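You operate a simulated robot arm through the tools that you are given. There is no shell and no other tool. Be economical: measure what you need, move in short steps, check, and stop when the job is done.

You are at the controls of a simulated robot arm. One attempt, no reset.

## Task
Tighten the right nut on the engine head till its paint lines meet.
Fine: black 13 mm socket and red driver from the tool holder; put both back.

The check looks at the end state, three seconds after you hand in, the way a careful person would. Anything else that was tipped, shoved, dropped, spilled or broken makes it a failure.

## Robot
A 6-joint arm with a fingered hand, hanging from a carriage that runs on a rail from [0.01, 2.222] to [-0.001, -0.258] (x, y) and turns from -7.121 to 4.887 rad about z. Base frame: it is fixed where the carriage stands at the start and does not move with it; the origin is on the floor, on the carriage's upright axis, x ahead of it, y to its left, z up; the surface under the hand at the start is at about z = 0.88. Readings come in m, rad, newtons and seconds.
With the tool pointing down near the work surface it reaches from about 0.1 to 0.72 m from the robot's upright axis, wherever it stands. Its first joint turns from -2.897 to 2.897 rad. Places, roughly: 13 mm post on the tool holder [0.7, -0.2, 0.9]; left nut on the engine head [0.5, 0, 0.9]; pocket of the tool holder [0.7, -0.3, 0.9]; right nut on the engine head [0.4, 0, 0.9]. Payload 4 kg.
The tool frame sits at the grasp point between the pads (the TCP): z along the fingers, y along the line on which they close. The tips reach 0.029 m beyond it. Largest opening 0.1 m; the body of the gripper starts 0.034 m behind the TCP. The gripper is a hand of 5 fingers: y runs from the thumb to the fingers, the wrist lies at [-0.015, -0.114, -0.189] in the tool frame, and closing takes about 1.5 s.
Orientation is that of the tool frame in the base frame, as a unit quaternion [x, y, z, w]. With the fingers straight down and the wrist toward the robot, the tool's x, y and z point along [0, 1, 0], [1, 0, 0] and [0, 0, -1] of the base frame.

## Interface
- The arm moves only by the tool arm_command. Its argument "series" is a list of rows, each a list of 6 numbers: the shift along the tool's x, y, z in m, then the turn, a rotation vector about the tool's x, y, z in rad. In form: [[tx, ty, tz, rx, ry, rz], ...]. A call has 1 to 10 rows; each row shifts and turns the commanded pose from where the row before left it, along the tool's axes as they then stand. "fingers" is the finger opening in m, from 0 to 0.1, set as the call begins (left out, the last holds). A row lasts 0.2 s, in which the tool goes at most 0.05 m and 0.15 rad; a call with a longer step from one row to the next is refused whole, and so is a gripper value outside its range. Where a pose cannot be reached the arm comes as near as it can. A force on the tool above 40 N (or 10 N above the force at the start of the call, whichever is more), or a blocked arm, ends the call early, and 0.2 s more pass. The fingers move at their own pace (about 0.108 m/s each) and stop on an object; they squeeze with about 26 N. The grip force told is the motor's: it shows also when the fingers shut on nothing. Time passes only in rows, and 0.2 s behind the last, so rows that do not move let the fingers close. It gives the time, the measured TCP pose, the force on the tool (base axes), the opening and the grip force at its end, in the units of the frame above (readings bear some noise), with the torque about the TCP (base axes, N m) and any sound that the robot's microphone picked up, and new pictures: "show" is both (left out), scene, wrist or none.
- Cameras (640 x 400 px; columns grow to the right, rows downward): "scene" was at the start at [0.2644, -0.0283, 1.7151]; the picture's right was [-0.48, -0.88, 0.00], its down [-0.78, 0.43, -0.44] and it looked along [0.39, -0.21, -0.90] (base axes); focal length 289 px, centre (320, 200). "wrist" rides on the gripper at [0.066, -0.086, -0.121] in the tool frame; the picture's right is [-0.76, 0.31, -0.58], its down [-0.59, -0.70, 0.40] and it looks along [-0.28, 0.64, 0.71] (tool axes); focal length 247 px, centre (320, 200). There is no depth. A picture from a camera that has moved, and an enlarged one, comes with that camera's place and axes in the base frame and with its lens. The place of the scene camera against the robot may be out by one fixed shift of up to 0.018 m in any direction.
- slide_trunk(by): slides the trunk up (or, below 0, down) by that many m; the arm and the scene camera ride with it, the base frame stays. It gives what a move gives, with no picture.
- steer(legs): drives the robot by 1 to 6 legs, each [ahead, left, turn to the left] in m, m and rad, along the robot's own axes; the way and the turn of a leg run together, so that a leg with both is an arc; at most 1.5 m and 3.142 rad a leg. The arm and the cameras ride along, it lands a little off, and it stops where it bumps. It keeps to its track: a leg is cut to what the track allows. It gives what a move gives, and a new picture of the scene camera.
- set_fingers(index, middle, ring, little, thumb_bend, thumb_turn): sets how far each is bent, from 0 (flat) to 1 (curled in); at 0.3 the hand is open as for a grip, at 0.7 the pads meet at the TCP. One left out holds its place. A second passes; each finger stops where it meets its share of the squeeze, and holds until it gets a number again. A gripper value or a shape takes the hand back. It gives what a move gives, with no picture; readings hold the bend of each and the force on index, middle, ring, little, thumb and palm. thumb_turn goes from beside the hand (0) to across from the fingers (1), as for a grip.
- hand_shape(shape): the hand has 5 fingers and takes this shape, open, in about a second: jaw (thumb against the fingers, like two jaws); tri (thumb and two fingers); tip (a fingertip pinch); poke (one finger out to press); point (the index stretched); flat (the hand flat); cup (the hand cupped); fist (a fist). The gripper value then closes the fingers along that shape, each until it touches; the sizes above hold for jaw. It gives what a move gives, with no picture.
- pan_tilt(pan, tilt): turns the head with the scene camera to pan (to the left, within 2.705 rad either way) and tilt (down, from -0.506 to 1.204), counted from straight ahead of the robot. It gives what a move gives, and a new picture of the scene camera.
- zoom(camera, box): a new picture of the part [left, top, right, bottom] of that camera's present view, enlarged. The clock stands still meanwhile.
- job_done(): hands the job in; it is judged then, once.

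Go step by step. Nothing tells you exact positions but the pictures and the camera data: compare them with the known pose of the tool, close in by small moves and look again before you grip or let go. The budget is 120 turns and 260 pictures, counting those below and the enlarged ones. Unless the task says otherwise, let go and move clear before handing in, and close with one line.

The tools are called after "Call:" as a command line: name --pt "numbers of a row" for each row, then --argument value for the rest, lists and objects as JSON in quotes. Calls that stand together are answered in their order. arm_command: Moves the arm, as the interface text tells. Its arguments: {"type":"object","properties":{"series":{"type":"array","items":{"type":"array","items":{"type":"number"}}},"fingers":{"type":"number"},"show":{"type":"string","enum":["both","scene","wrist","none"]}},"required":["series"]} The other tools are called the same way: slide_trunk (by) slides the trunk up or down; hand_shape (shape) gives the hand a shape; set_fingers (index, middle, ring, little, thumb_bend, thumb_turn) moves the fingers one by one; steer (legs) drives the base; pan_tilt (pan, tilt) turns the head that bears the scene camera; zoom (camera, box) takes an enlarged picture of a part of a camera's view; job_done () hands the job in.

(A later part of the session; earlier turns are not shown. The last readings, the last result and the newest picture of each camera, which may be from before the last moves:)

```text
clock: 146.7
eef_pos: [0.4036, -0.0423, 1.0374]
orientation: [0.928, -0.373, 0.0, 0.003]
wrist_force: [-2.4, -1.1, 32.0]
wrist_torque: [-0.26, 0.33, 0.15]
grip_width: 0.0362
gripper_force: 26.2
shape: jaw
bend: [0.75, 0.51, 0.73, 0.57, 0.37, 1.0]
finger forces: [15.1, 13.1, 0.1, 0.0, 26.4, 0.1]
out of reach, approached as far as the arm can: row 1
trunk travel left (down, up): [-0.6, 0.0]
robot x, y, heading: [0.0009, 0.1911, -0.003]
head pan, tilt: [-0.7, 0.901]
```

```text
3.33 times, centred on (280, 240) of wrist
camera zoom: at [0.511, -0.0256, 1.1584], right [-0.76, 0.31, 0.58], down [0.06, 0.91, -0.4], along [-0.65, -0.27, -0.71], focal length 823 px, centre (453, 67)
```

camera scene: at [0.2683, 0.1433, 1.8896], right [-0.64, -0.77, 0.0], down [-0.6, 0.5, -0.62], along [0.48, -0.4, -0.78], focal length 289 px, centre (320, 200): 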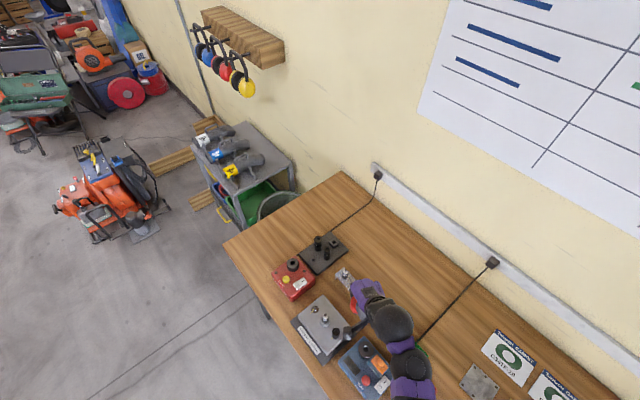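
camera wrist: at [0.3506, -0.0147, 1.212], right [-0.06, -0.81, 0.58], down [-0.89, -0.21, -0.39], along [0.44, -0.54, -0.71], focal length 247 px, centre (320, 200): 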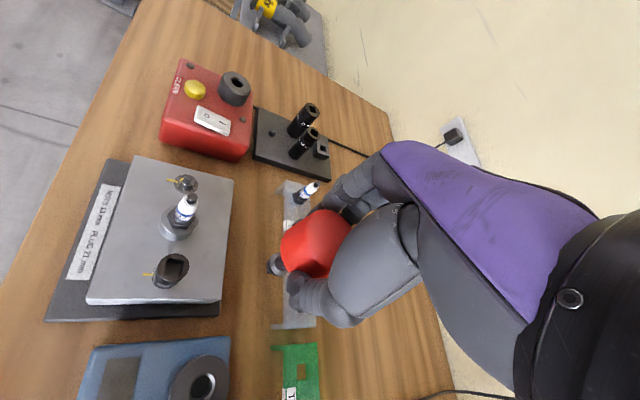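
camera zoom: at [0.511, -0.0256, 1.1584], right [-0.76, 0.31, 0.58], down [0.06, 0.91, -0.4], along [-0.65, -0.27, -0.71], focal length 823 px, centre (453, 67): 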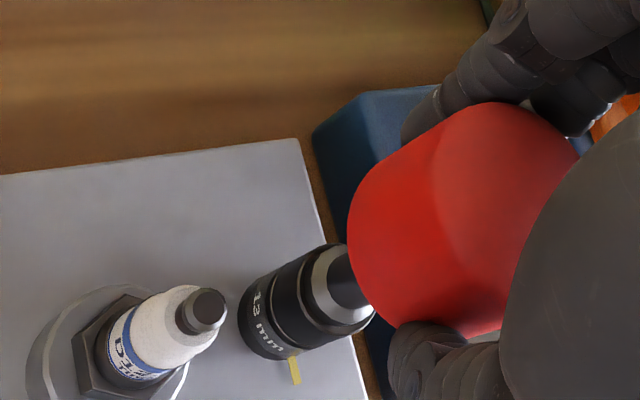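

The arm is at its turning limit here and pressing down; I unload, release the knob, and rise to look.

Call:
arm_command --pt "0 0 -0.003 0 0 0" --pt "0 0 0 0 0 0" --show "none"

Call:
arm_command --pt "0 0 0 0 0 0" --pt "0 0 0 0 0 0" --pt "0 0 0 0 0 0" --pt "0 0 0 0 0 0" --pt "0 0 0 0 0 0" --fingers 0.1 --show "none"

Call:
zoom --camera "wrist" --box '[200, 180, 360, 300]'

```text
clock: 147.3
eef_pos: [0.4019, -0.0416, 1.039]
orientation: [0.928, -0.373, -0.001, 0.003]
wrist_force: [0.2, -1.0, 10.8]
wrist_torque: [-0.15, 0.12, 0.09]
grip_width: 0.0355
gripper_force: 25.5
shape: jaw
bend: [0.48, 0.52, 0.73, 0.57, 0.37, 1.0]
finger forces: [15.6, 9.7, 0.0, 0.0, 24.1, 0.0]
trunk travel left (down, up): [-0.6, 0.0]
robot x, y, heading: [0.0007, 0.188, 0.002]
head pan, tilt: [-0.7, 0.901]
```

```text
clock: 148.5
eef_pos: [0.4026, -0.0419, 1.0401]
orientation: [0.928, -0.372, 0.0, 0.003]
wrist_force: [0.5, 0.1, 0.5]
wrist_torque: [-0.04, -0.05, 0.01]
grip_width: 0.0996
gripper_force: 0.0
shape: jaw
bend: [0.3, 0.3, 0.3, 0.3, 0.3, 0.98]
finger forces: [0.1, 0.0, 0.1, 0.1, 0.0, 0.0]
trunk travel left (down, up): [-0.6, 0.0]
robot x, y, heading: [-0.0004, 0.1888, 0.002]
head pan, tilt: [-0.7, 0.901]
```

```text
3.33 times, centred on (280, 240) of wrist
camera zoom: at [0.5091, -0.024, 1.1601], right [-0.76, 0.3, 0.58], down [0.06, 0.91, -0.4], along [-0.65, -0.27, -0.71], focal length 823 px, centre (453, 67)
```

zoom: 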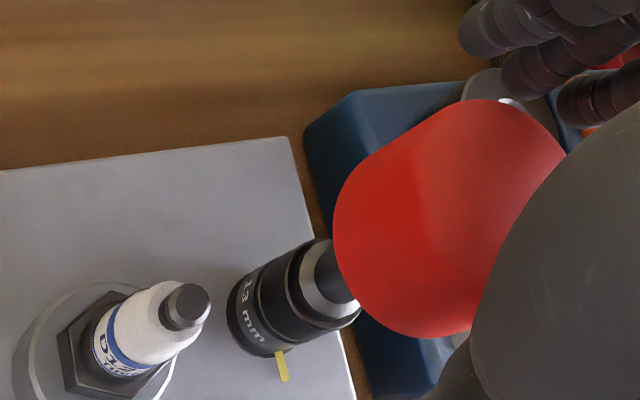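

The driver stands safely in the socket. Rising and turning the hand back by 1.33 rad above everything.

Call:
arm_command --pt "0 0 -0.02 0 0 0" --pt "0 0 -0.025 0 0 0" --pt "0 0 -0.02 0 0 0" --pt "0 0 0 0 0 0" --show "none"

Call:
arm_command --pt "0 0 0 0 0 -0.148" --pt "0 0 0 0 0 -0.148" --pt "0 0 0 0 0 -0.148" --pt "0 0 0 0 0 -0.148" --pt "0 0 0 0 0 -0.148" --pt "0 0 0 0 0 -0.148" --pt "0 0 0 0 0 -0.148" --pt "0 0 0 0 0 -0.148" --pt "0 0 0 0 0 -0.148" --pt "0 0 0 0 0 0" --show "wrist"

Call:
zoom --camera "wrist" --box '[180, 180, 340, 300]'

Call:
zoom --camera "scene" --box '[300, 280, 380, 340]'

```text
clock: 149.5
eef_pos: [0.4283, -0.0493, 1.0848]
orientation: [0.928, -0.374, -0.001, 0.003]
wrist_force: [-0.9, 0.2, -0.2]
wrist_torque: [0.01, -0.06, -0.03]
grip_width: 0.0997
gripper_force: 0.1
shape: jaw
bend: [0.3, 0.3, 0.3, 0.3, 0.3, 0.98]
finger forces: [0.0, 0.1, 0.0, 0.0, 0.1, 0.0]
out of reach, approached as far as the arm can: row 1, 2, 3
trunk travel left (down, up): [-0.6, 0.0]
robot x, y, heading: [-0.0002, 0.1911, 0.0]
head pan, tilt: [-0.7, 0.901]
```

```text
clock: 151.7
eef_pos: [0.4418, -0.0538, 1.0714]
orientation: [0.96, 0.281, -0.002, 0.001]
wrist_force: [-0.8, 0.2, -0.5]
wrist_torque: [0.0, -0.02, 0.03]
grip_width: 0.0998
gripper_force: 0.0
shape: jaw
bend: [0.3, 0.3, 0.3, 0.3, 0.3, 0.98]
finger forces: [0.0, 0.0, 0.1, 0.0, 0.0, 0.0]
out of reach, approached as far as the arm can: row 1, 2
trunk travel left (down, up): [-0.6, 0.0]
robot x, y, heading: [0.0, 0.1861, 0.003]
head pan, tilt: [-0.7, 0.901]
camera wrist: at [0.4503, 0.0541, 1.1919], right [-0.47, -0.66, 0.58], down [-0.88, 0.27, -0.4], along [0.11, -0.7, -0.71], focal length 247 px, centre (320, 200)
```

wrist: 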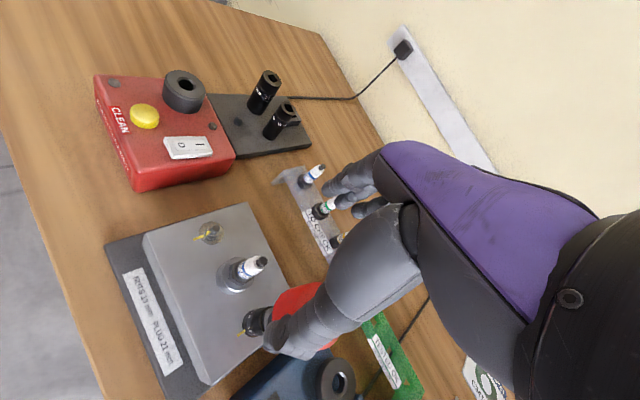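

```text
3.33 times, centred on (260, 240) of wrist
camera zoom: at [0.4503, 0.0541, 1.1919], right [-0.47, -0.66, 0.58], down [-0.88, 0.27, -0.4], along [0.11, -0.7, -0.71], focal length 823 px, centre (520, 67)
```

zoom: 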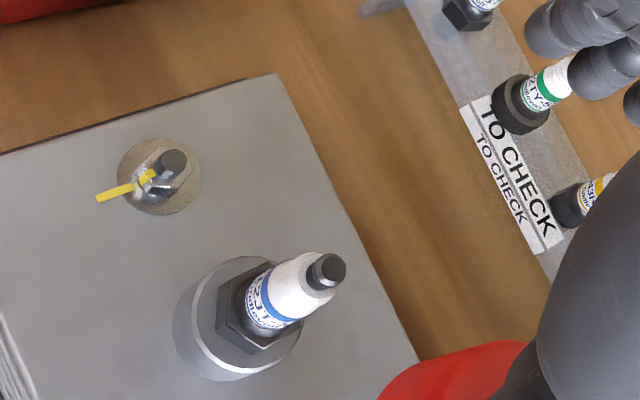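

```text
6.67 times, centred on (340, 310) of scene
camera zoom: at [0.2683, 0.1433, 1.8896], right [-0.64, -0.77, 0.0], down [-0.6, 0.5, -0.62], along [0.48, -0.4, -0.78], focal length 1924 px, centre (187, -533)
```

zoom: 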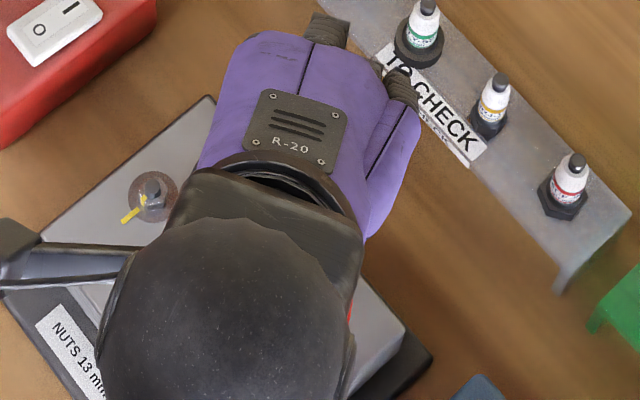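

Hand drifted a bit near limits but no contact force. I raise it and move back above the knob.

Call:
arm_command --pt "0 0 -0.02 0 0 0" --pt "0 0 -0.015 0 0 0" --pt "0 0 0 0 0 0" --show "wrist"

Call:
zoom --camera "wrist" --box '[200, 220, 360, 340]'

```text
clock: 152.5
eef_pos: [0.4425, -0.0537, 1.1078]
orientation: [0.96, 0.281, -0.001, 0.001]
wrist_force: [-0.5, 0.0, 0.5]
wrist_torque: [0.01, -0.03, -0.03]
grip_width: 0.0996
gripper_force: 0.1
shape: jaw
bend: [0.3, 0.3, 0.3, 0.3, 0.3, 0.98]
finger forces: [0.1, 0.0, 0.0, 0.0, 0.1, 0.0]
trunk travel left (down, up): [-0.6, 0.0]
robot x, y, heading: [0.0004, 0.188, 0.004]
head pan, tilt: [-0.7, 0.901]
camera wrist: at [0.4512, 0.0542, 1.2284], right [-0.47, -0.66, 0.58], down [-0.88, 0.27, -0.4], along [0.11, -0.7, -0.71], focal length 247 px, centre (320, 200)
```

wrist: 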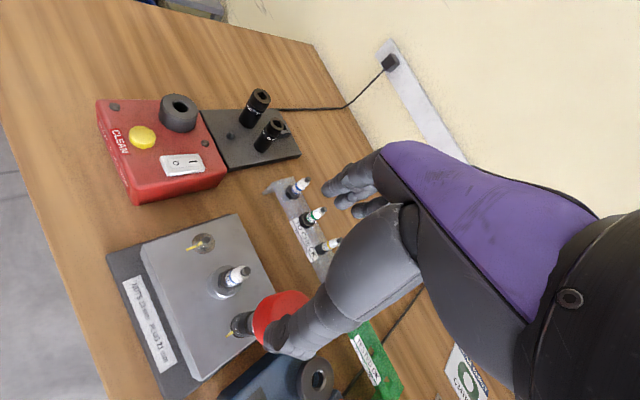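

```text
3.33 times, centred on (280, 280) of wrist
camera zoom: at [0.4512, 0.0542, 1.2284], right [-0.47, -0.66, 0.58], down [-0.88, 0.27, -0.4], along [0.11, -0.7, -0.71], focal length 823 px, centre (453, -67)
```

zoom: 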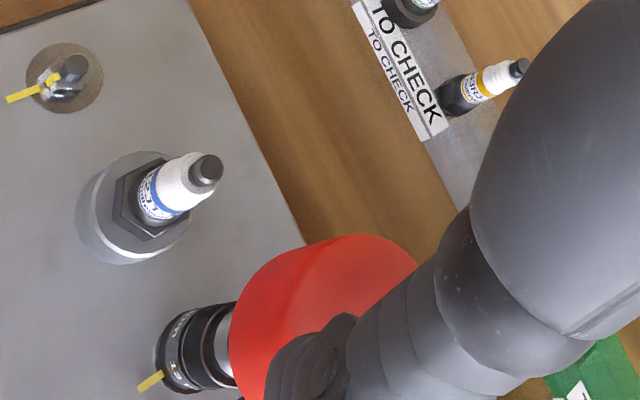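

Driver still upright. Centring over the knob.

Call:
arm_command --pt "-0.0136 -0.0163 0 0 0 0" --pt "-0.0136 -0.0163 0 0 0 0" --pt "0 0 0 0 0 0" --show "none"

Call:
zoom --camera "wrist" --box '[180, 180, 380, 330]'

```text
clock: 153.3
eef_pos: [0.3999, -0.0409, 1.1076]
orientation: [0.96, 0.281, -0.002, 0.001]
wrist_force: [0.3, 0.5, 0.4]
wrist_torque: [0.02, 0.01, 0.0]
grip_width: 0.0997
gripper_force: 0.0
shape: jaw
bend: [0.3, 0.3, 0.3, 0.3, 0.3, 0.98]
finger forces: [0.1, 0.0, 0.0, 0.0, 0.1, 0.1]
trunk travel left (down, up): [-0.6, 0.0]
robot x, y, heading: [0.0, 0.1883, 0.003]
head pan, tilt: [-0.7, 0.901]
```

```text
2.67 times, centred on (280, 255) of wrist
camera zoom: at [0.4094, 0.0668, 1.228], right [-0.47, -0.66, 0.58], down [-0.88, 0.27, -0.4], along [0.11, -0.7, -0.71], focal length 659 px, centre (427, 53)
```

zoom: 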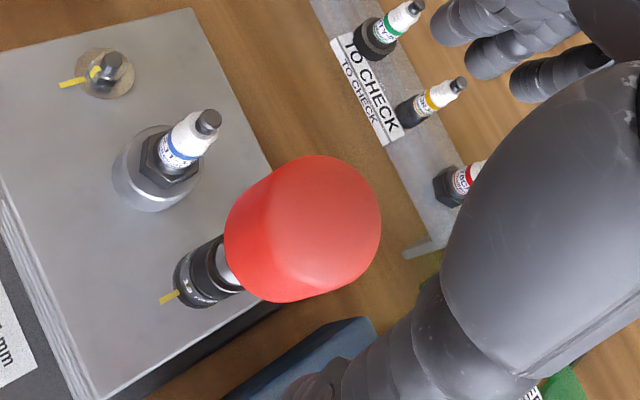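

Knob at (0.4016, -0.0411). Descending to grip height and closing.

Call:
arm_command --pt "0.0013 0.0008 0.02 0 0 0" --pt "0 0 0.02 0 0 0" --pt "0 0 0.018 0 0 0" --pt "0 0 0.01 0 0 0" --pt "0 0 0 0 0 0" --show "none"

Call:
zoom --camera "wrist" --box '[200, 150, 440, 300]'

```text
clock: 154.5
eef_pos: [0.4018, -0.0421, 1.0397]
orientation: [0.96, 0.28, -0.002, 0.002]
wrist_force: [-0.2, -1.1, -0.7]
wrist_torque: [0.0, -0.01, -0.01]
grip_width: 0.0996
gripper_force: 0.1
shape: jaw
bend: [0.3, 0.3, 0.3, 0.3, 0.3, 0.98]
finger forces: [0.1, 0.0, 0.1, 0.1, 0.0, 0.1]
trunk travel left (down, up): [-0.6, 0.0]
robot x, y, heading: [-0.0013, 0.1898, 0.003]
head pan, tilt: [-0.7, 0.901]
```

```text
2.67 times, centred on (320, 225) of wrist
camera zoom: at [0.4115, 0.0666, 1.1598], right [-0.47, -0.66, 0.58], down [-0.88, 0.27, -0.4], along [0.1, -0.7, -0.71], focal length 659 px, centre (320, 133)
```

zoom: 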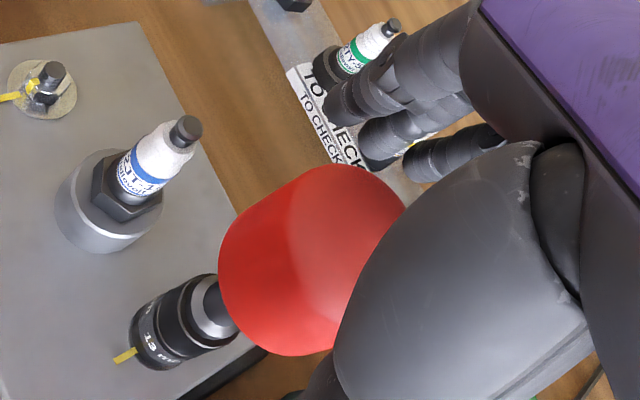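

Before closing, I zoom on the label to measure how far the socket has turned.

Call:
zoom --camera "wrist" --box '[236, 240, 300, 288]'

Call:
arm_command --pt "0 0 0 0 0 0" --pt "0 0 0 0 0 0" --pt "0 0 0 0 0 0" --pt "0 0 0 0 0 0" --pt "0 0 0 0 0 0" --pt "0 0 0 0 0 0" --pt "0 0 0 0 0 0" --pt "0 0 0 0 0 0" --fingers 0.0 --show "none"

Call:
zoom --camera "wrist" --box '[220, 200, 340, 290]'

```text
8.33 times, centred on (268, 264) of wrist
camera zoom: at [0.4115, 0.0666, 1.1598], right [-0.47, -0.66, 0.58], down [-0.88, 0.27, -0.4], along [0.1, -0.7, -0.71], focal length 2058 px, centre (753, -333)
```

zoom: 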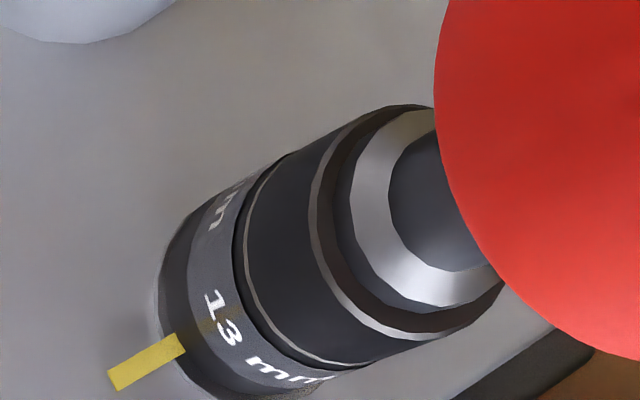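

```text
clock: 156.3
eef_pos: [0.402, -0.0409, 1.0396]
orientation: [0.96, 0.281, -0.002, 0.001]
wrist_force: [-1.1, 0.8, 0.9]
wrist_torque: [0.01, -0.01, -0.03]
grip_width: 0.0345
gripper_force: 26.2
shape: jaw
bend: [0.48, 0.52, 0.73, 0.56, 0.41, 1.0]
finger forces: [13.8, 7.6, 0.1, 0.0, 22.2, 0.0]
trunk travel left (down, up): [-0.6, 0.0]
robot x, y, heading: [0.0004, 0.1884, 0.001]
head pan, tilt: [-0.7, 0.901]
```

```text
4.44 times, centred on (280, 245) of wrist
camera zoom: at [0.4114, 0.0667, 1.16], right [-0.47, -0.66, 0.58], down [-0.88, 0.27, -0.4], along [0.1, -0.7, -0.71], focal length 1098 px, centre (498, 0)
```

zoom: 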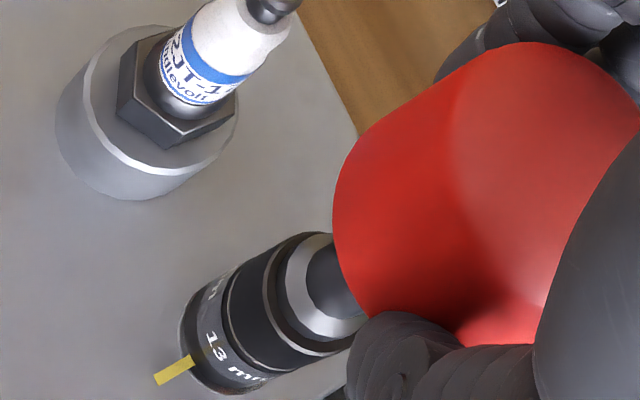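

By the label pattern the socket has turned about 97°, so ~56° (≈1 rad) remains. Grip is good; turning 0.8 rad more.

Call:
arm_command --pt "0 0 0 0 0 0.1" --pt "0 0 0 0 0 0.1" --pt "0 0 0 0 0 0.1" --pt "0 0 0 0 0 0.1" --pt "0 0 0 0 0 0.1" --pt "0 0 0 0 0 0.1" --pt "0 0 0 0 0 0.1" --pt "0 0 0 0 0 0.1" --pt "0 0 0 0 0 0" --show "none"

Call:
zoom --camera "wrist" --box '[220, 210, 316, 282]'

```text
clock: 158.3
eef_pos: [0.4016, -0.0411, 1.0393]
orientation: [0.993, -0.116, -0.001, 0.003]
wrist_force: [-0.4, 0.2, 2.2]
wrist_torque: [-0.02, 0.01, 0.01]
grip_width: 0.0343
gripper_force: 26.1
shape: jaw
bend: [0.48, 0.51, 0.73, 0.56, 0.4, 1.0]
finger forces: [13.5, 8.8, 0.1, 0.0, 22.6, 0.0]
trunk travel left (down, up): [-0.6, 0.0]
robot x, y, heading: [0.001, 0.1896, -0.0]
head pan, tilt: [-0.7, 0.901]
```

```text
5.56 times, centred on (268, 246) of wrist
camera zoom: at [0.486, 0.028, 1.1597], right [-0.81, -0.12, 0.58], down [-0.41, 0.82, -0.4], along [-0.43, -0.56, -0.71], focal length 1372 px, centre (609, -56)
```

zoom: 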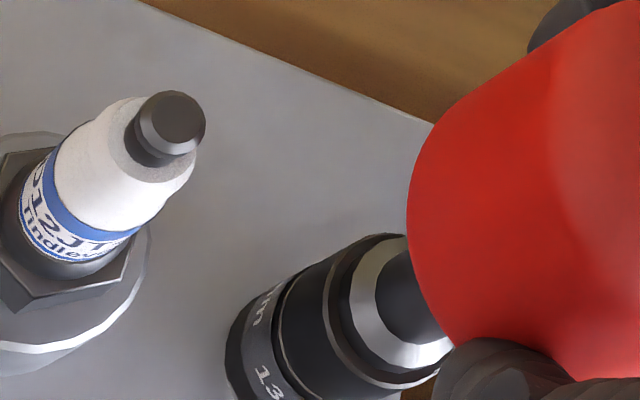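

Socket follows exactly. Adding a further 0.12 rad, then I'll lift the driver out and measure the square's angle before the final touch.

Call:
arm_command --pt "0 0 0 0 0 0.06" --pt "0 0 0 0 0 0.06" --pt "0 0 0 0 0 0" --show "none"

Call:
arm_command --pt "0 0 -0.005 0 0 0" --pt "0 0 -0.005 0 0 0" --pt "0 0 -0.008 0 0 0" --pt "0 0 -0.008 0 0 0" --pt "0 0 0 0 0 0" --show "none"

Call:
zoom --camera "wrist" --box '[200, 220, 296, 292]'

```text
clock: 159.1
eef_pos: [0.4048, -0.0421, 1.0377]
orientation: [0.984, -0.176, 0.001, 0.003]
wrist_force: [-1.6, 1.8, 17.0]
wrist_torque: [-0.02, 0.14, 0.0]
grip_width: 0.0349
gripper_force: 25.7
shape: jaw
bend: [0.48, 0.51, 0.73, 0.56, 0.39, 1.0]
finger forces: [13.5, 10.5, 0.0, 0.0, 25.2, 0.0]
trunk travel left (down, up): [-0.6, 0.0]
robot x, y, heading: [-0.0014, 0.1932, 0.004]
head pan, tilt: [-0.7, 0.901]
```

```text
clock: 160.3
eef_pos: [0.4115, -0.0483, 1.046]
orientation: [0.985, -0.175, -0.001, 0.002]
wrist_force: [-2.4, 1.9, -3.3]
wrist_torque: [0.16, 0.13, -0.01]
grip_width: 0.0349
gripper_force: 26.3
shape: jaw
bend: [0.48, 0.51, 0.73, 0.56, 0.39, 1.0]
finger forces: [13.3, 9.4, 0.1, 0.0, 23.6, 0.0]
out of reach, approached as far as the arm can: row 1, 2, 3, 4
trunk travel left (down, up): [-0.6, 0.0]
robot x, y, heading: [0.0014, 0.1895, 0.001]
head pan, tilt: [-0.7, 0.901]
```

```text
5.56 times, centred on (248, 256) of wrist
camera zoom: at [0.5043, 0.0101, 1.1667], right [-0.81, -0.03, 0.58], down [-0.31, 0.86, -0.4], along [-0.49, -0.51, -0.71], focal length 1372 px, centre (720, -111)
```

zoom: 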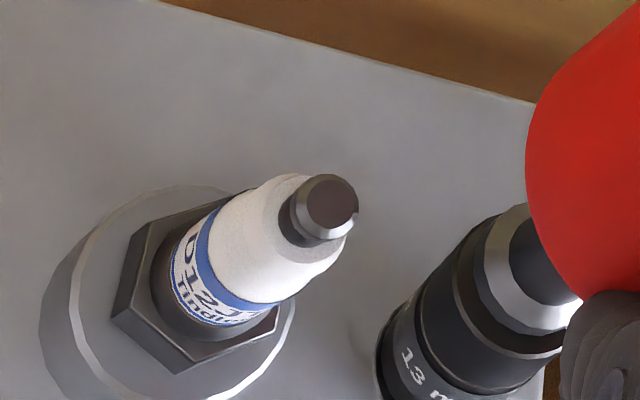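

Lifting isn't possible at this yaw. I move back to the axis, release, and turn the open hand back around the knob to a reachable yaw.

Call:
arm_command --pt "-0.0057 -0.0018 0.003 0 0 0" --pt "-0.0057 -0.0018 0.002 0 0 0" --pt "0 0 0 0 0 0" --show "none"

Call:
arm_command --pt "0 0 0 0 0 0" --pt "0 0 0 0 0 0" --pt "0 0 0 0 0 0" --pt "0 0 0 0 0 0" --pt "0 0 0 0 0 0" --fingers 0.1 --show "none"

Call:
zoom --camera "wrist" --box '[200, 150, 440, 300]'

```text
clock: 161.1
eef_pos: [0.4065, -0.043, 1.0391]
orientation: [0.985, -0.175, 0.0, 0.002]
wrist_force: [-0.7, -0.2, 1.5]
wrist_torque: [0.0, 0.02, 0.03]
grip_width: 0.0349
gripper_force: 26.3
shape: jaw
bend: [0.48, 0.51, 0.73, 0.56, 0.39, 1.0]
finger forces: [14.4, 8.5, 0.0, 0.0, 22.6, 0.1]
out of reach, approached as far as the arm can: row 2
trunk travel left (down, up): [-0.6, 0.0]
robot x, y, heading: [-0.001, 0.1891, -0.003]
head pan, tilt: [-0.7, 0.901]
```

```text
clock: 162.3
eef_pos: [0.406, -0.0425, 1.0389]
orientation: [0.985, -0.175, -0.001, 0.002]
wrist_force: [-0.8, -0.3, -0.1]
wrist_torque: [0.0, 0.02, 0.01]
grip_width: 0.0999
gripper_force: 0.1
shape: jaw
bend: [0.3, 0.3, 0.3, 0.3, 0.3, 0.98]
finger forces: [0.0, 0.1, 0.0, 0.0, 0.0, 0.0]
trunk travel left (down, up): [-0.6, 0.0]
robot x, y, heading: [0.0, 0.1875, 0.002]
head pan, tilt: [-0.7, 0.901]
```

```text
2.67 times, centred on (320, 225) of wrist
camera zoom: at [0.4976, 0.0163, 1.1598], right [-0.81, -0.03, 0.58], down [-0.31, 0.86, -0.4], along [-0.49, -0.51, -0.71], focal length 659 px, centre (320, 133)
```

zoom: 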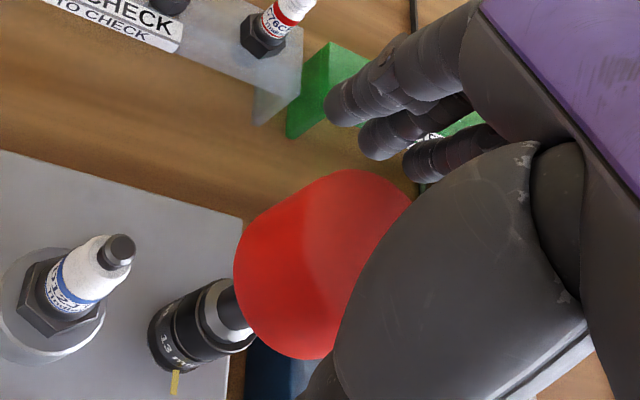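

Now turning the open hand back 0.9 rad in place and re-gripping.

Call:
arm_command --pt "0 0 0 0 0 -0.15" --pt "0 0 0 0 0 -0.15" --pt "0 0 0 0 0 -0.15" --pt "0 0 0 0 0 -0.15" --pt "0 0 0 0 0 -0.15" --pt "0 0 0 0 0 -0.15" --pt "-0.004 -0.001 0 0 0 0" --pt "0 0 0 0 0 0" --show "none"

Call:
zoom --camera "wrist" --box '[200, 150, 440, 300]'

Call:
zoom --camera "wrist" --box '[236, 240, 300, 288]'

```text
clock: 164.1
eef_pos: [0.4017, -0.0443, 1.0388]
orientation: [0.962, 0.272, -0.002, 0.002]
wrist_force: [1.1, -0.1, 0.0]
wrist_torque: [0.01, 0.01, -0.03]
grip_width: 0.0998
gripper_force: 0.1
shape: jaw
bend: [0.3, 0.3, 0.3, 0.3, 0.3, 0.98]
finger forces: [0.0, 0.1, 0.0, 0.0, 0.0, 0.0]
trunk travel left (down, up): [-0.6, 0.0]
robot x, y, heading: [0.0021, 0.1887, 0.005]
head pan, tilt: [-0.7, 0.901]
```

```text
2.67 times, centred on (320, 225) of wrist
camera zoom: at [0.4131, 0.0639, 1.159], right [-0.48, -0.65, 0.58], down [-0.87, 0.29, -0.4], along [0.09, -0.7, -0.71], focal length 659 px, centre (320, 133)
```

zoom: 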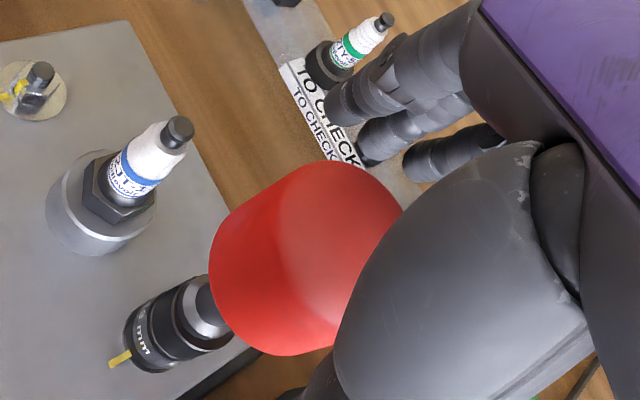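

```text
8.33 times, centred on (268, 264) of wrist
camera zoom: at [0.4131, 0.0639, 1.159], right [-0.48, -0.65, 0.58], down [-0.87, 0.29, -0.4], along [0.09, -0.7, -0.71], focal length 2058 px, centre (753, -333)
```

zoom: 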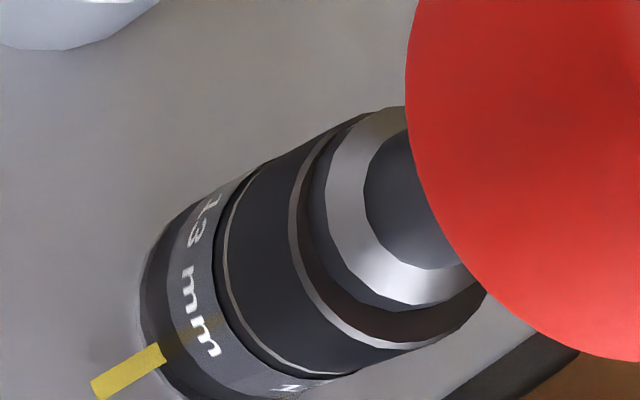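

By the label it has turned ~140–145°. I grip again, lift the driver out, and measure the square precisely.

Call:
arm_command --pt "0.0013 -0.0021 0 0 0 0" --pt "0 0 0 0 0 0" --show "none"

Call:
arm_command --pt "0 0 0 0 0 0" --pt "0 0 0 0 0 0" --pt "0 0 0 0 0 0" --pt "0 0 0 0 0 0" --pt "0 0 0 0 0 0" --pt "0 0 0 0 0 0" --pt "0 0 0 0 0 0" --pt "0 0 0 0 0 0" --fingers 0.0 --show "none"

Call:
arm_command --pt "0 0 -0.01 0 0 0" --pt "0 0 -0.015 0 0 0" --pt "0 0 -0.02 0 0 0" --pt "0 0 -0.01 0 0 0" --pt "0 0 0 0 0 0" --show "none"

Call:
zoom --camera "wrist" --box '[200, 230, 296, 302]'

```text
clock: 164.7
eef_pos: [0.4018, -0.0412, 1.0382]
orientation: [0.963, 0.271, -0.003, 0.002]
wrist_force: [0.6, 0.3, -0.1]
wrist_torque: [0.0, -0.01, -0.01]
grip_width: 0.0996
gripper_force: 0.1
shape: jaw
bend: [0.3, 0.3, 0.3, 0.3, 0.3, 0.98]
finger forces: [0.0, 0.1, 0.0, 0.1, 0.1, 0.0]
trunk travel left (down, up): [-0.6, 0.0]
robot x, y, heading: [0.0009, 0.189, 0.003]
head pan, tilt: [-0.7, 0.901]
```

```text
clock: 166.5
eef_pos: [0.4017, -0.0418, 1.0393]
orientation: [0.963, 0.27, -0.002, 0.002]
wrist_force: [-0.9, 0.8, -0.1]
wrist_torque: [0.02, 0.01, -0.01]
grip_width: 0.0349
gripper_force: 26.4
shape: jaw
bend: [0.47, 0.52, 0.73, 0.56, 0.41, 1.0]
finger forces: [13.8, 7.4, 0.1, 0.0, 22.1, 0.0]
trunk travel left (down, up): [-0.6, 0.0]
robot x, y, heading: [0.0015, 0.1922, 0.001]
head pan, tilt: [-0.7, 0.901]
```

```text
clock: 167.7
eef_pos: [0.4015, -0.0427, 1.0927]
orientation: [0.963, 0.27, -0.002, 0.002]
wrist_force: [0.2, -0.3, -2.1]
wrist_torque: [0.0, 0.0, -0.03]
grip_width: 0.0346
gripper_force: 25.8
shape: jaw
bend: [0.47, 0.52, 0.73, 0.56, 0.41, 1.0]
finger forces: [14.1, 7.6, 0.0, 0.0, 22.0, 0.1]
trunk travel left (down, up): [-0.6, 0.0]
robot x, y, heading: [0.0014, 0.1911, -0.002]
head pan, tilt: [-0.7, 0.901]
```

```text
5.56 times, centred on (248, 266) of wrist
camera zoom: at [0.4136, 0.0655, 1.2128], right [-0.48, -0.65, 0.58], down [-0.87, 0.29, -0.4], along [0.09, -0.7, -0.71], focal length 1372 px, centre (720, -167)
```

zoom: 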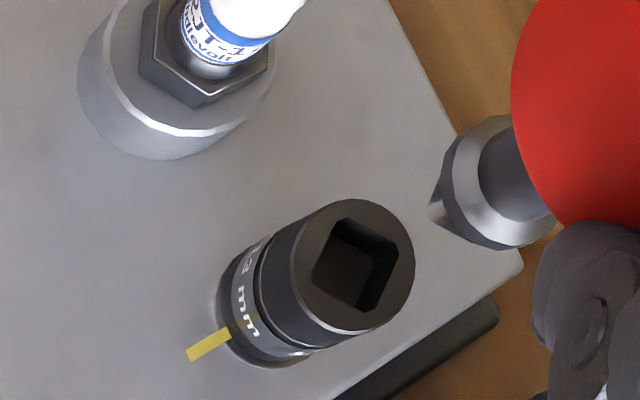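

The square now sits at ~31°, i.e. the socket has turned ≈144°; about 10° remain. One closer zoom to be sure.

Call:
zoom --camera "wrist" --box '[238, 258, 270, 282]'

```text
16.00 times, centred on (254, 270) of wrist
camera zoom: at [0.4136, 0.0655, 1.2128], right [-0.48, -0.65, 0.58], down [-0.87, 0.29, -0.4], along [0.09, -0.7, -0.71], focal length 3952 px, centre (1376, -920)
```

zoom: 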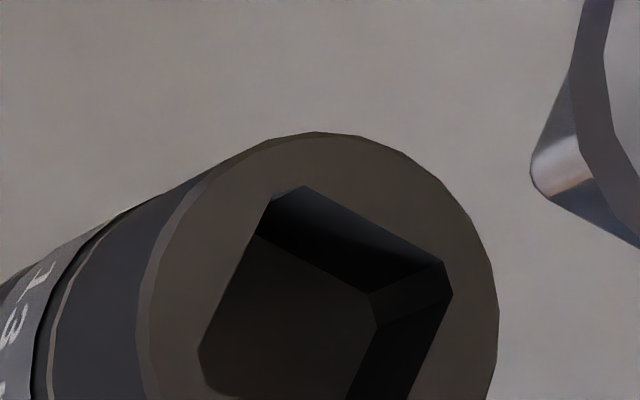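

Remaining turn ≈ 11–12° (0.2 rad). Lowering the driver straight back in.

Call:
arm_command --pt "0 0 0.015 0 0 0" --pt "0 0 0.012 0 0 0" --pt "0 0 0 0 0 0" --show "none"

Call:
zoom --camera "wrist" --box '[220, 220, 316, 292]'

```text
clock: 168.5
eef_pos: [0.4022, -0.0403, 1.0653]
orientation: [0.963, 0.27, -0.003, 0.002]
wrist_force: [-0.5, -0.2, -1.8]
wrist_torque: [-0.01, -0.01, 0.02]
grip_width: 0.0347
gripper_force: 25.9
shape: jaw
bend: [0.47, 0.52, 0.73, 0.56, 0.41, 1.0]
finger forces: [14.3, 7.6, 0.0, 0.1, 21.9, 0.1]
trunk travel left (down, up): [-0.6, 0.0]
robot x, y, heading: [0.0044, 0.1902, -0.001]
head pan, tilt: [-0.7, 0.901]
```

```text
5.56 times, centred on (268, 256) of wrist
camera zoom: at [0.4132, 0.0663, 1.1854], right [-0.48, -0.65, 0.58], down [-0.87, 0.29, -0.4], along [0.09, -0.7, -0.71], focal length 1372 px, centre (609, -111)
```

zoom: 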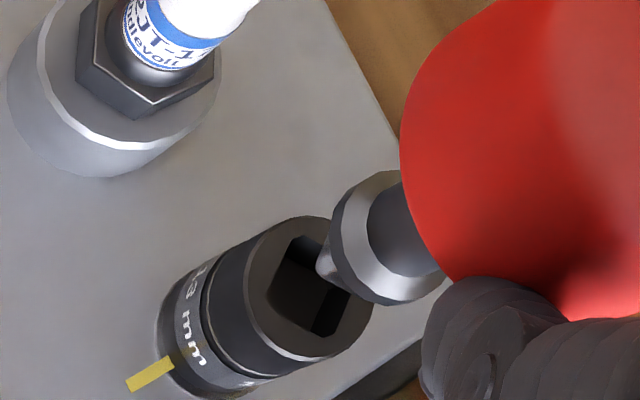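

Slight 1 mm correction, then lower into the square.

Call:
arm_command --pt "-0.0008 -0.0008 0.005 0 0 0" --pt "0 0 0.006 0 0 0" --pt "0 0 0.006 0 0 0" --pt "0 0 0.004 0 0 0" --pt "0 0 0 0 0 0" --show "none"

Call:
zoom --camera "wrist" --box '[220, 220, 316, 292]'

```text
clock: 169.7
eef_pos: [0.4003, -0.0423, 1.0452]
orientation: [0.963, 0.27, -0.002, 0.001]
wrist_force: [0.1, 0.1, -1.9]
wrist_torque: [-0.01, 0.01, 0.01]
grip_width: 0.0344
gripper_force: 26.5
shape: jaw
bend: [0.47, 0.52, 0.73, 0.56, 0.41, 1.0]
finger forces: [14.3, 7.6, 0.0, 0.0, 22.0, 0.1]
trunk travel left (down, up): [-0.6, 0.0]
robot x, y, heading: [0.0013, 0.1874, 0.001]
head pan, tilt: [-0.7, 0.901]
```

```text
5.56 times, centred on (268, 256) of wrist
camera zoom: at [0.4119, 0.0664, 1.1654], right [-0.48, -0.65, 0.58], down [-0.87, 0.29, -0.4], along [0.09, -0.7, -0.71], focal length 1372 px, centre (609, -111)
```

zoom: 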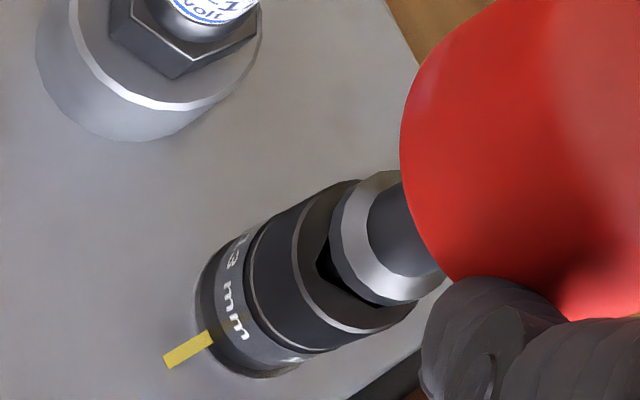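

Inserted well. Seat the last few mm and turn 0.2 rad clockwise.

Call:
arm_command --pt "0 0 0.003 0 0 0" --pt "0 0 0.0025 0 0 0" --pt "0 0 0 0 0 0.05" --pt "0 0 0 0 0 0.05" --pt "0 0 0 0 0 0.05" --pt "0 0 0 0 0 0.05" --pt "0 0 0 0 0 0" --show "none"

Call:
zoom --camera "wrist" --box '[220, 220, 316, 292]'

```text
clock: 171.3
eef_pos: [0.4014, -0.0413, 1.0376]
orientation: [0.985, 0.173, -0.002, 0.002]
wrist_force: [0.1, 0.9, -2.3]
wrist_torque: [0.03, 0.0, 0.0]
grip_width: 0.0346
gripper_force: 26.8
shape: jaw
bend: [0.47, 0.52, 0.73, 0.56, 0.41, 1.0]
finger forces: [13.8, 7.8, 0.0, 0.1, 22.4, 0.1]
trunk travel left (down, up): [-0.6, 0.0]
robot x, y, heading: [0.0041, 0.1908, 0.002]
head pan, tilt: [-0.7, 0.901]
```

```text
5.56 times, centred on (268, 256) of wrist
camera zoom: at [0.4333, 0.0617, 1.1599], right [-0.61, -0.54, 0.58], down [-0.79, 0.46, -0.4], along [-0.05, -0.7, -0.71], focal length 1372 px, centre (609, -111)
```

zoom: 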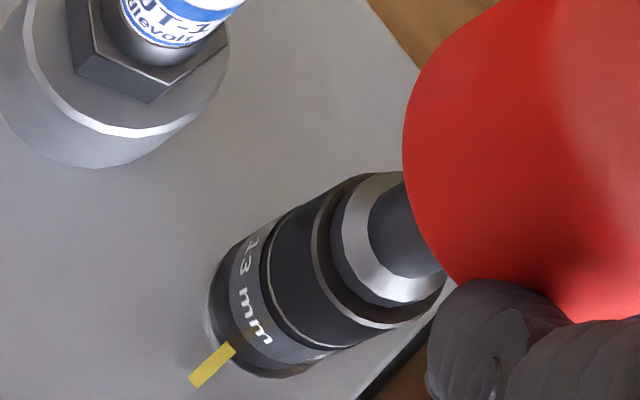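

Lift out again and measure the square.

Call:
arm_command --pt "0 0 -0.01 0 0 0" --pt "0 0 -0.015 0 0 0" --pt "0 0 -0.02 0 0 0" --pt "0 0 -0.008 0 0 0" --pt "0 0 0 0 0 0" --show "none"

Call:
zoom --camera "wrist" --box '[232, 250, 280, 286]'

```text
clock: 172.5
eef_pos: [0.4018, -0.0406, 1.0952]
orientation: [0.985, 0.174, -0.001, 0.001]
wrist_force: [0.9, 0.3, -1.5]
wrist_torque: [0.0, 0.01, -0.01]
grip_width: 0.0345
gripper_force: 26.1
shape: jaw
bend: [0.47, 0.52, 0.73, 0.56, 0.41, 1.0]
finger forces: [14.0, 8.0, 0.1, 0.0, 22.1, 0.0]
trunk travel left (down, up): [-0.6, 0.0]
robot x, y, heading: [0.0016, 0.188, 0.005]
head pan, tilt: [-0.7, 0.901]
```

```text
11.11 times, centred on (256, 268) of wrist
camera zoom: at [0.4336, 0.062, 1.2138], right [-0.6, -0.54, 0.58], down [-0.79, 0.46, -0.4], along [-0.05, -0.7, -0.71], focal length 2744 px, centre (1031, -556)
```

zoom: 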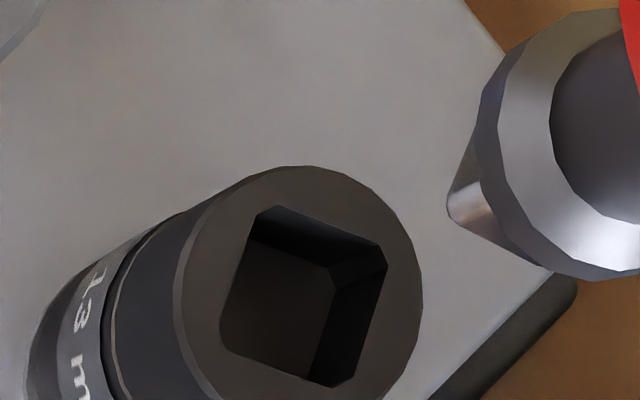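

The square moved only ~3° (backlash was taken up first); about 8–9° remain. Re-inserting and turning 0.15 rad.

Call:
arm_command --pt "0 0 0.015 0 0 0" --pt "0 0 0.015 0 0 0" --pt "0 0 0.01 0 0 0" --pt "0 0 0.007 0 0 0" --pt "0 0 0 0 0 0" --show "none"

Call:
zoom --camera "wrist" --box '[220, 220, 316, 292]'

```text
clock: 173.7
eef_pos: [0.4025, -0.0409, 1.0454]
orientation: [0.985, 0.175, -0.002, 0.002]
wrist_force: [-0.4, 0.4, 1.5]
wrist_torque: [0.05, 0.04, -0.02]
grip_width: 0.0345
gripper_force: 26.0
shape: jaw
bend: [0.47, 0.52, 0.73, 0.56, 0.41, 1.0]
finger forces: [13.8, 7.9, 0.0, 0.0, 22.7, 0.0]
trunk travel left (down, up): [-0.6, 0.0]
robot x, y, heading: [-0.0018, 0.1922, 0.002]
head pan, tilt: [-0.7, 0.901]
```

```text
5.56 times, centred on (268, 256) of wrist
camera zoom: at [0.4343, 0.0614, 1.1663], right [-0.61, -0.54, 0.58], down [-0.79, 0.46, -0.4], along [-0.05, -0.7, -0.71], focal length 1372 px, centre (609, -111)
```

zoom: 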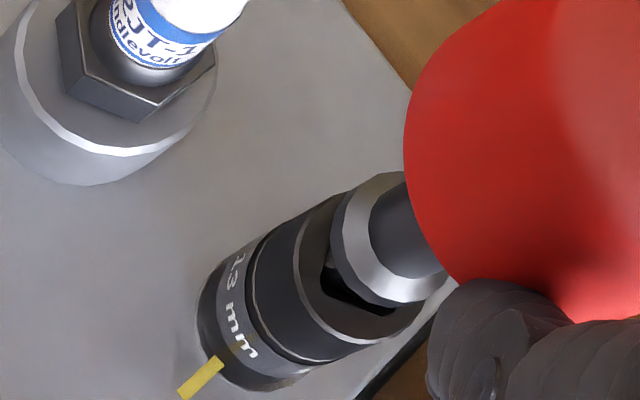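

Call:
arm_command --pt "0 0 0.003 0 0 0" --pt "0 0 0.003 0 0 0" --pt "0 0 0.0015 0 0 0" --pt "0 0 0 0 0 0.05" --pt "0 0 0 0 0 0.05" --pt "0 0 0 0 0 0.05" --pt "0 0 0 0 0 0" --show "none"

Call:
arm_command --pt "0 0 -0.01 0 0 0" --pt "0 0 -0.015 0 0 0" --pt "0 0 -0.015 0 0 0" --pt "0 0 -0.008 0 0 0" --pt "0 0 0 0 0 0" --show "none"

Call:
zoom --camera "wrist" --box '[232, 250, 280, 286]'

```text
clock: 175.3
eef_pos: [0.4017, -0.0416, 1.0376]
orientation: [0.995, 0.099, -0.002, 0.003]
wrist_force: [0.5, 0.7, 1.1]
wrist_torque: [0.02, 0.01, 0.01]
grip_width: 0.0346
gripper_force: 26.0
shape: jaw
bend: [0.47, 0.52, 0.73, 0.56, 0.4, 1.0]
finger forces: [14.0, 8.3, 0.1, 0.0, 22.9, 0.0]
trunk travel left (down, up): [-0.6, 0.0]
robot x, y, heading: [-0.0001, 0.187, 0.001]
head pan, tilt: [-0.7, 0.901]
```

```text
clock: 176.5
eef_pos: [0.4007, -0.041, 1.0858]
orientation: [0.995, 0.1, -0.001, 0.002]
wrist_force: [-0.9, 0.2, -1.8]
wrist_torque: [0.0, 0.03, -0.01]
grip_width: 0.0347
gripper_force: 26.0
shape: jaw
bend: [0.47, 0.52, 0.73, 0.56, 0.4, 1.0]
finger forces: [14.1, 8.2, 0.1, 0.0, 22.2, 0.0]
trunk travel left (down, up): [-0.6, 0.0]
robot x, y, heading: [0.0021, 0.1895, -0.002]
head pan, tilt: [-0.7, 0.901]
```

```text
11.11 times, centred on (256, 268) of wrist
camera zoom: at [0.4485, 0.0562, 1.2063], right [-0.68, -0.45, 0.58], down [-0.72, 0.57, -0.4], along [-0.15, -0.69, -0.71], focal length 2744 px, centre (1031, -556)
```

zoom: 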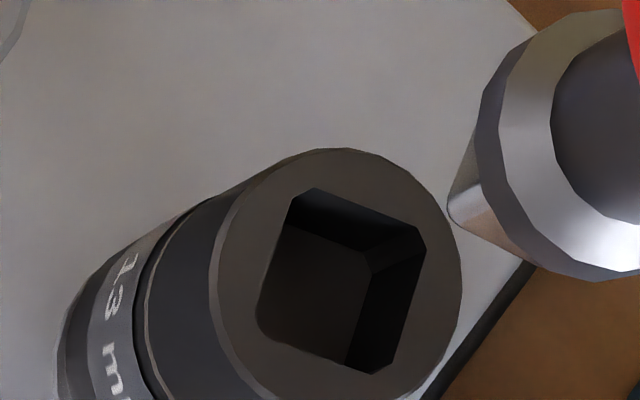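

Now 21.8°, i.e. socket turned ≈153.5° – on target. I'll bring the driver back to its pocket; first moving clear of the plug and turning the hand for the pocket.

Call:
arm_command --pt "-0.008 0.039 0 0 0 0" --pt "-0.008 0.039 -0.005 0 0 0" --pt "0 0 0 0 0 0" --show "none"

Call:
arm_command --pt "0 0 0 0 0 -0.1455" --pt "0 0 0 0 0 -0.1455" --pt "0 0 0 0 0 -0.1455" --pt "0 0 0 0 0 -0.1455" --pt "0 0 0 0 0 -0.1455" --pt "0 0 0 0 0 -0.1455" --pt "0 0 0 0 0 -0.1455" --pt "0 0 0 0 0 -0.1455" --pt "0 0 0 0 0 -0.1455" --show "none"

Call:
arm_command --pt "0.014 0.032 -0.002 0 0 0" --pt "0.014 0.032 -0.002 0 0 0" --pt "0.014 0.032 -0.002 0 0 0" --pt "0.014 0.032 -0.002 0 0 0" --pt "0.014 0.032 -0.002 0 0 0" --pt "0.014 0.032 -0.002 0 0 0" --pt "0.014 0.032 0 0 0 0" --pt "0 0 0 0 0 0" --show "both"

```text
clock: 177.3
eef_pos: [0.4019, -0.121, 1.09]
orientation: [0.995, 0.1, -0.002, 0.001]
wrist_force: [0.2, 1.0, -1.7]
wrist_torque: [-0.01, 0.05, 0.01]
grip_width: 0.0347
gripper_force: 26.4
shape: jaw
bend: [0.47, 0.52, 0.73, 0.56, 0.4, 1.0]
finger forces: [14.2, 8.1, 0.0, 0.0, 22.3, 0.1]
trunk travel left (down, up): [-0.6, 0.0]
robot x, y, heading: [0.0029, 0.1909, 0.0]
head pan, tilt: [-0.7, 0.901]
```

```text
clock: 179.3
eef_pos: [0.4017, -0.1198, 1.0916]
orientation: [0.727, 0.686, -0.003, 0.001]
wrist_force: [-0.9, 1.1, -1.7]
wrist_torque: [-0.07, 0.02, -0.02]
grip_width: 0.0346
gripper_force: 26.3
shape: jaw
bend: [0.47, 0.52, 0.73, 0.56, 0.4, 1.0]
finger forces: [14.2, 7.9, 0.0, 0.1, 21.8, 0.1]
trunk travel left (down, up): [-0.6, 0.0]
robot x, y, heading: [0.0011, 0.1886, 0.002]
head pan, tilt: [-0.7, 0.901]
```

```text
clock: 181.1
eef_pos: [0.6283, -0.0373, 1.1031]
orientation: [0.729, 0.685, -0.003, 0.002]
wrist_force: [0.0, -0.5, -1.1]
wrist_torque: [-0.01, 0.0, 0.03]
grip_width: 0.0343
gripper_force: 25.7
shape: jaw
bend: [0.47, 0.52, 0.73, 0.56, 0.4, 1.0]
finger forces: [14.2, 8.1, 0.1, 0.0, 21.9, 0.0]
trunk travel left (down, up): [-0.6, 0.0]
robot x, y, heading: [-0.0015, 0.1938, 0.001]
head pan, tilt: [-0.7, 0.901]
camera scene: at [0.2684, 0.1433, 1.8896], right [-0.64, -0.77, 0.0], down [-0.6, 0.5, -0.62], along [0.48, -0.4, -0.78], focal length 289 px, centre (320, 200)
camera wrist: at [0.548, 0.0345, 1.2232], right [0.26, -0.77, 0.58], down [-0.74, -0.55, -0.39], along [0.62, -0.33, -0.71], focal length 247 px, centre (320, 200)
```

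scene: 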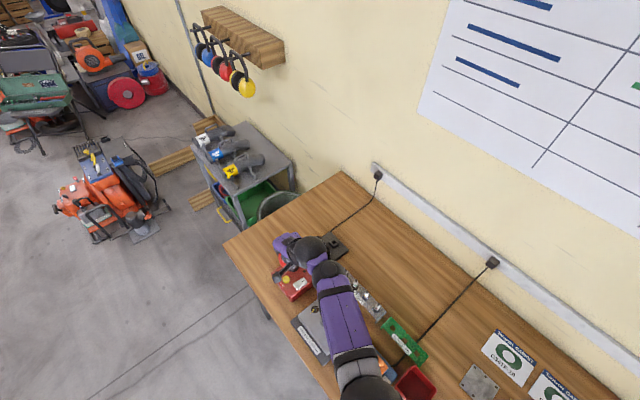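
wrist: 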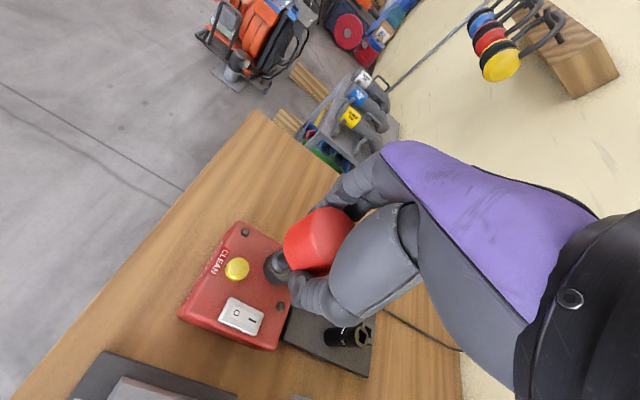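

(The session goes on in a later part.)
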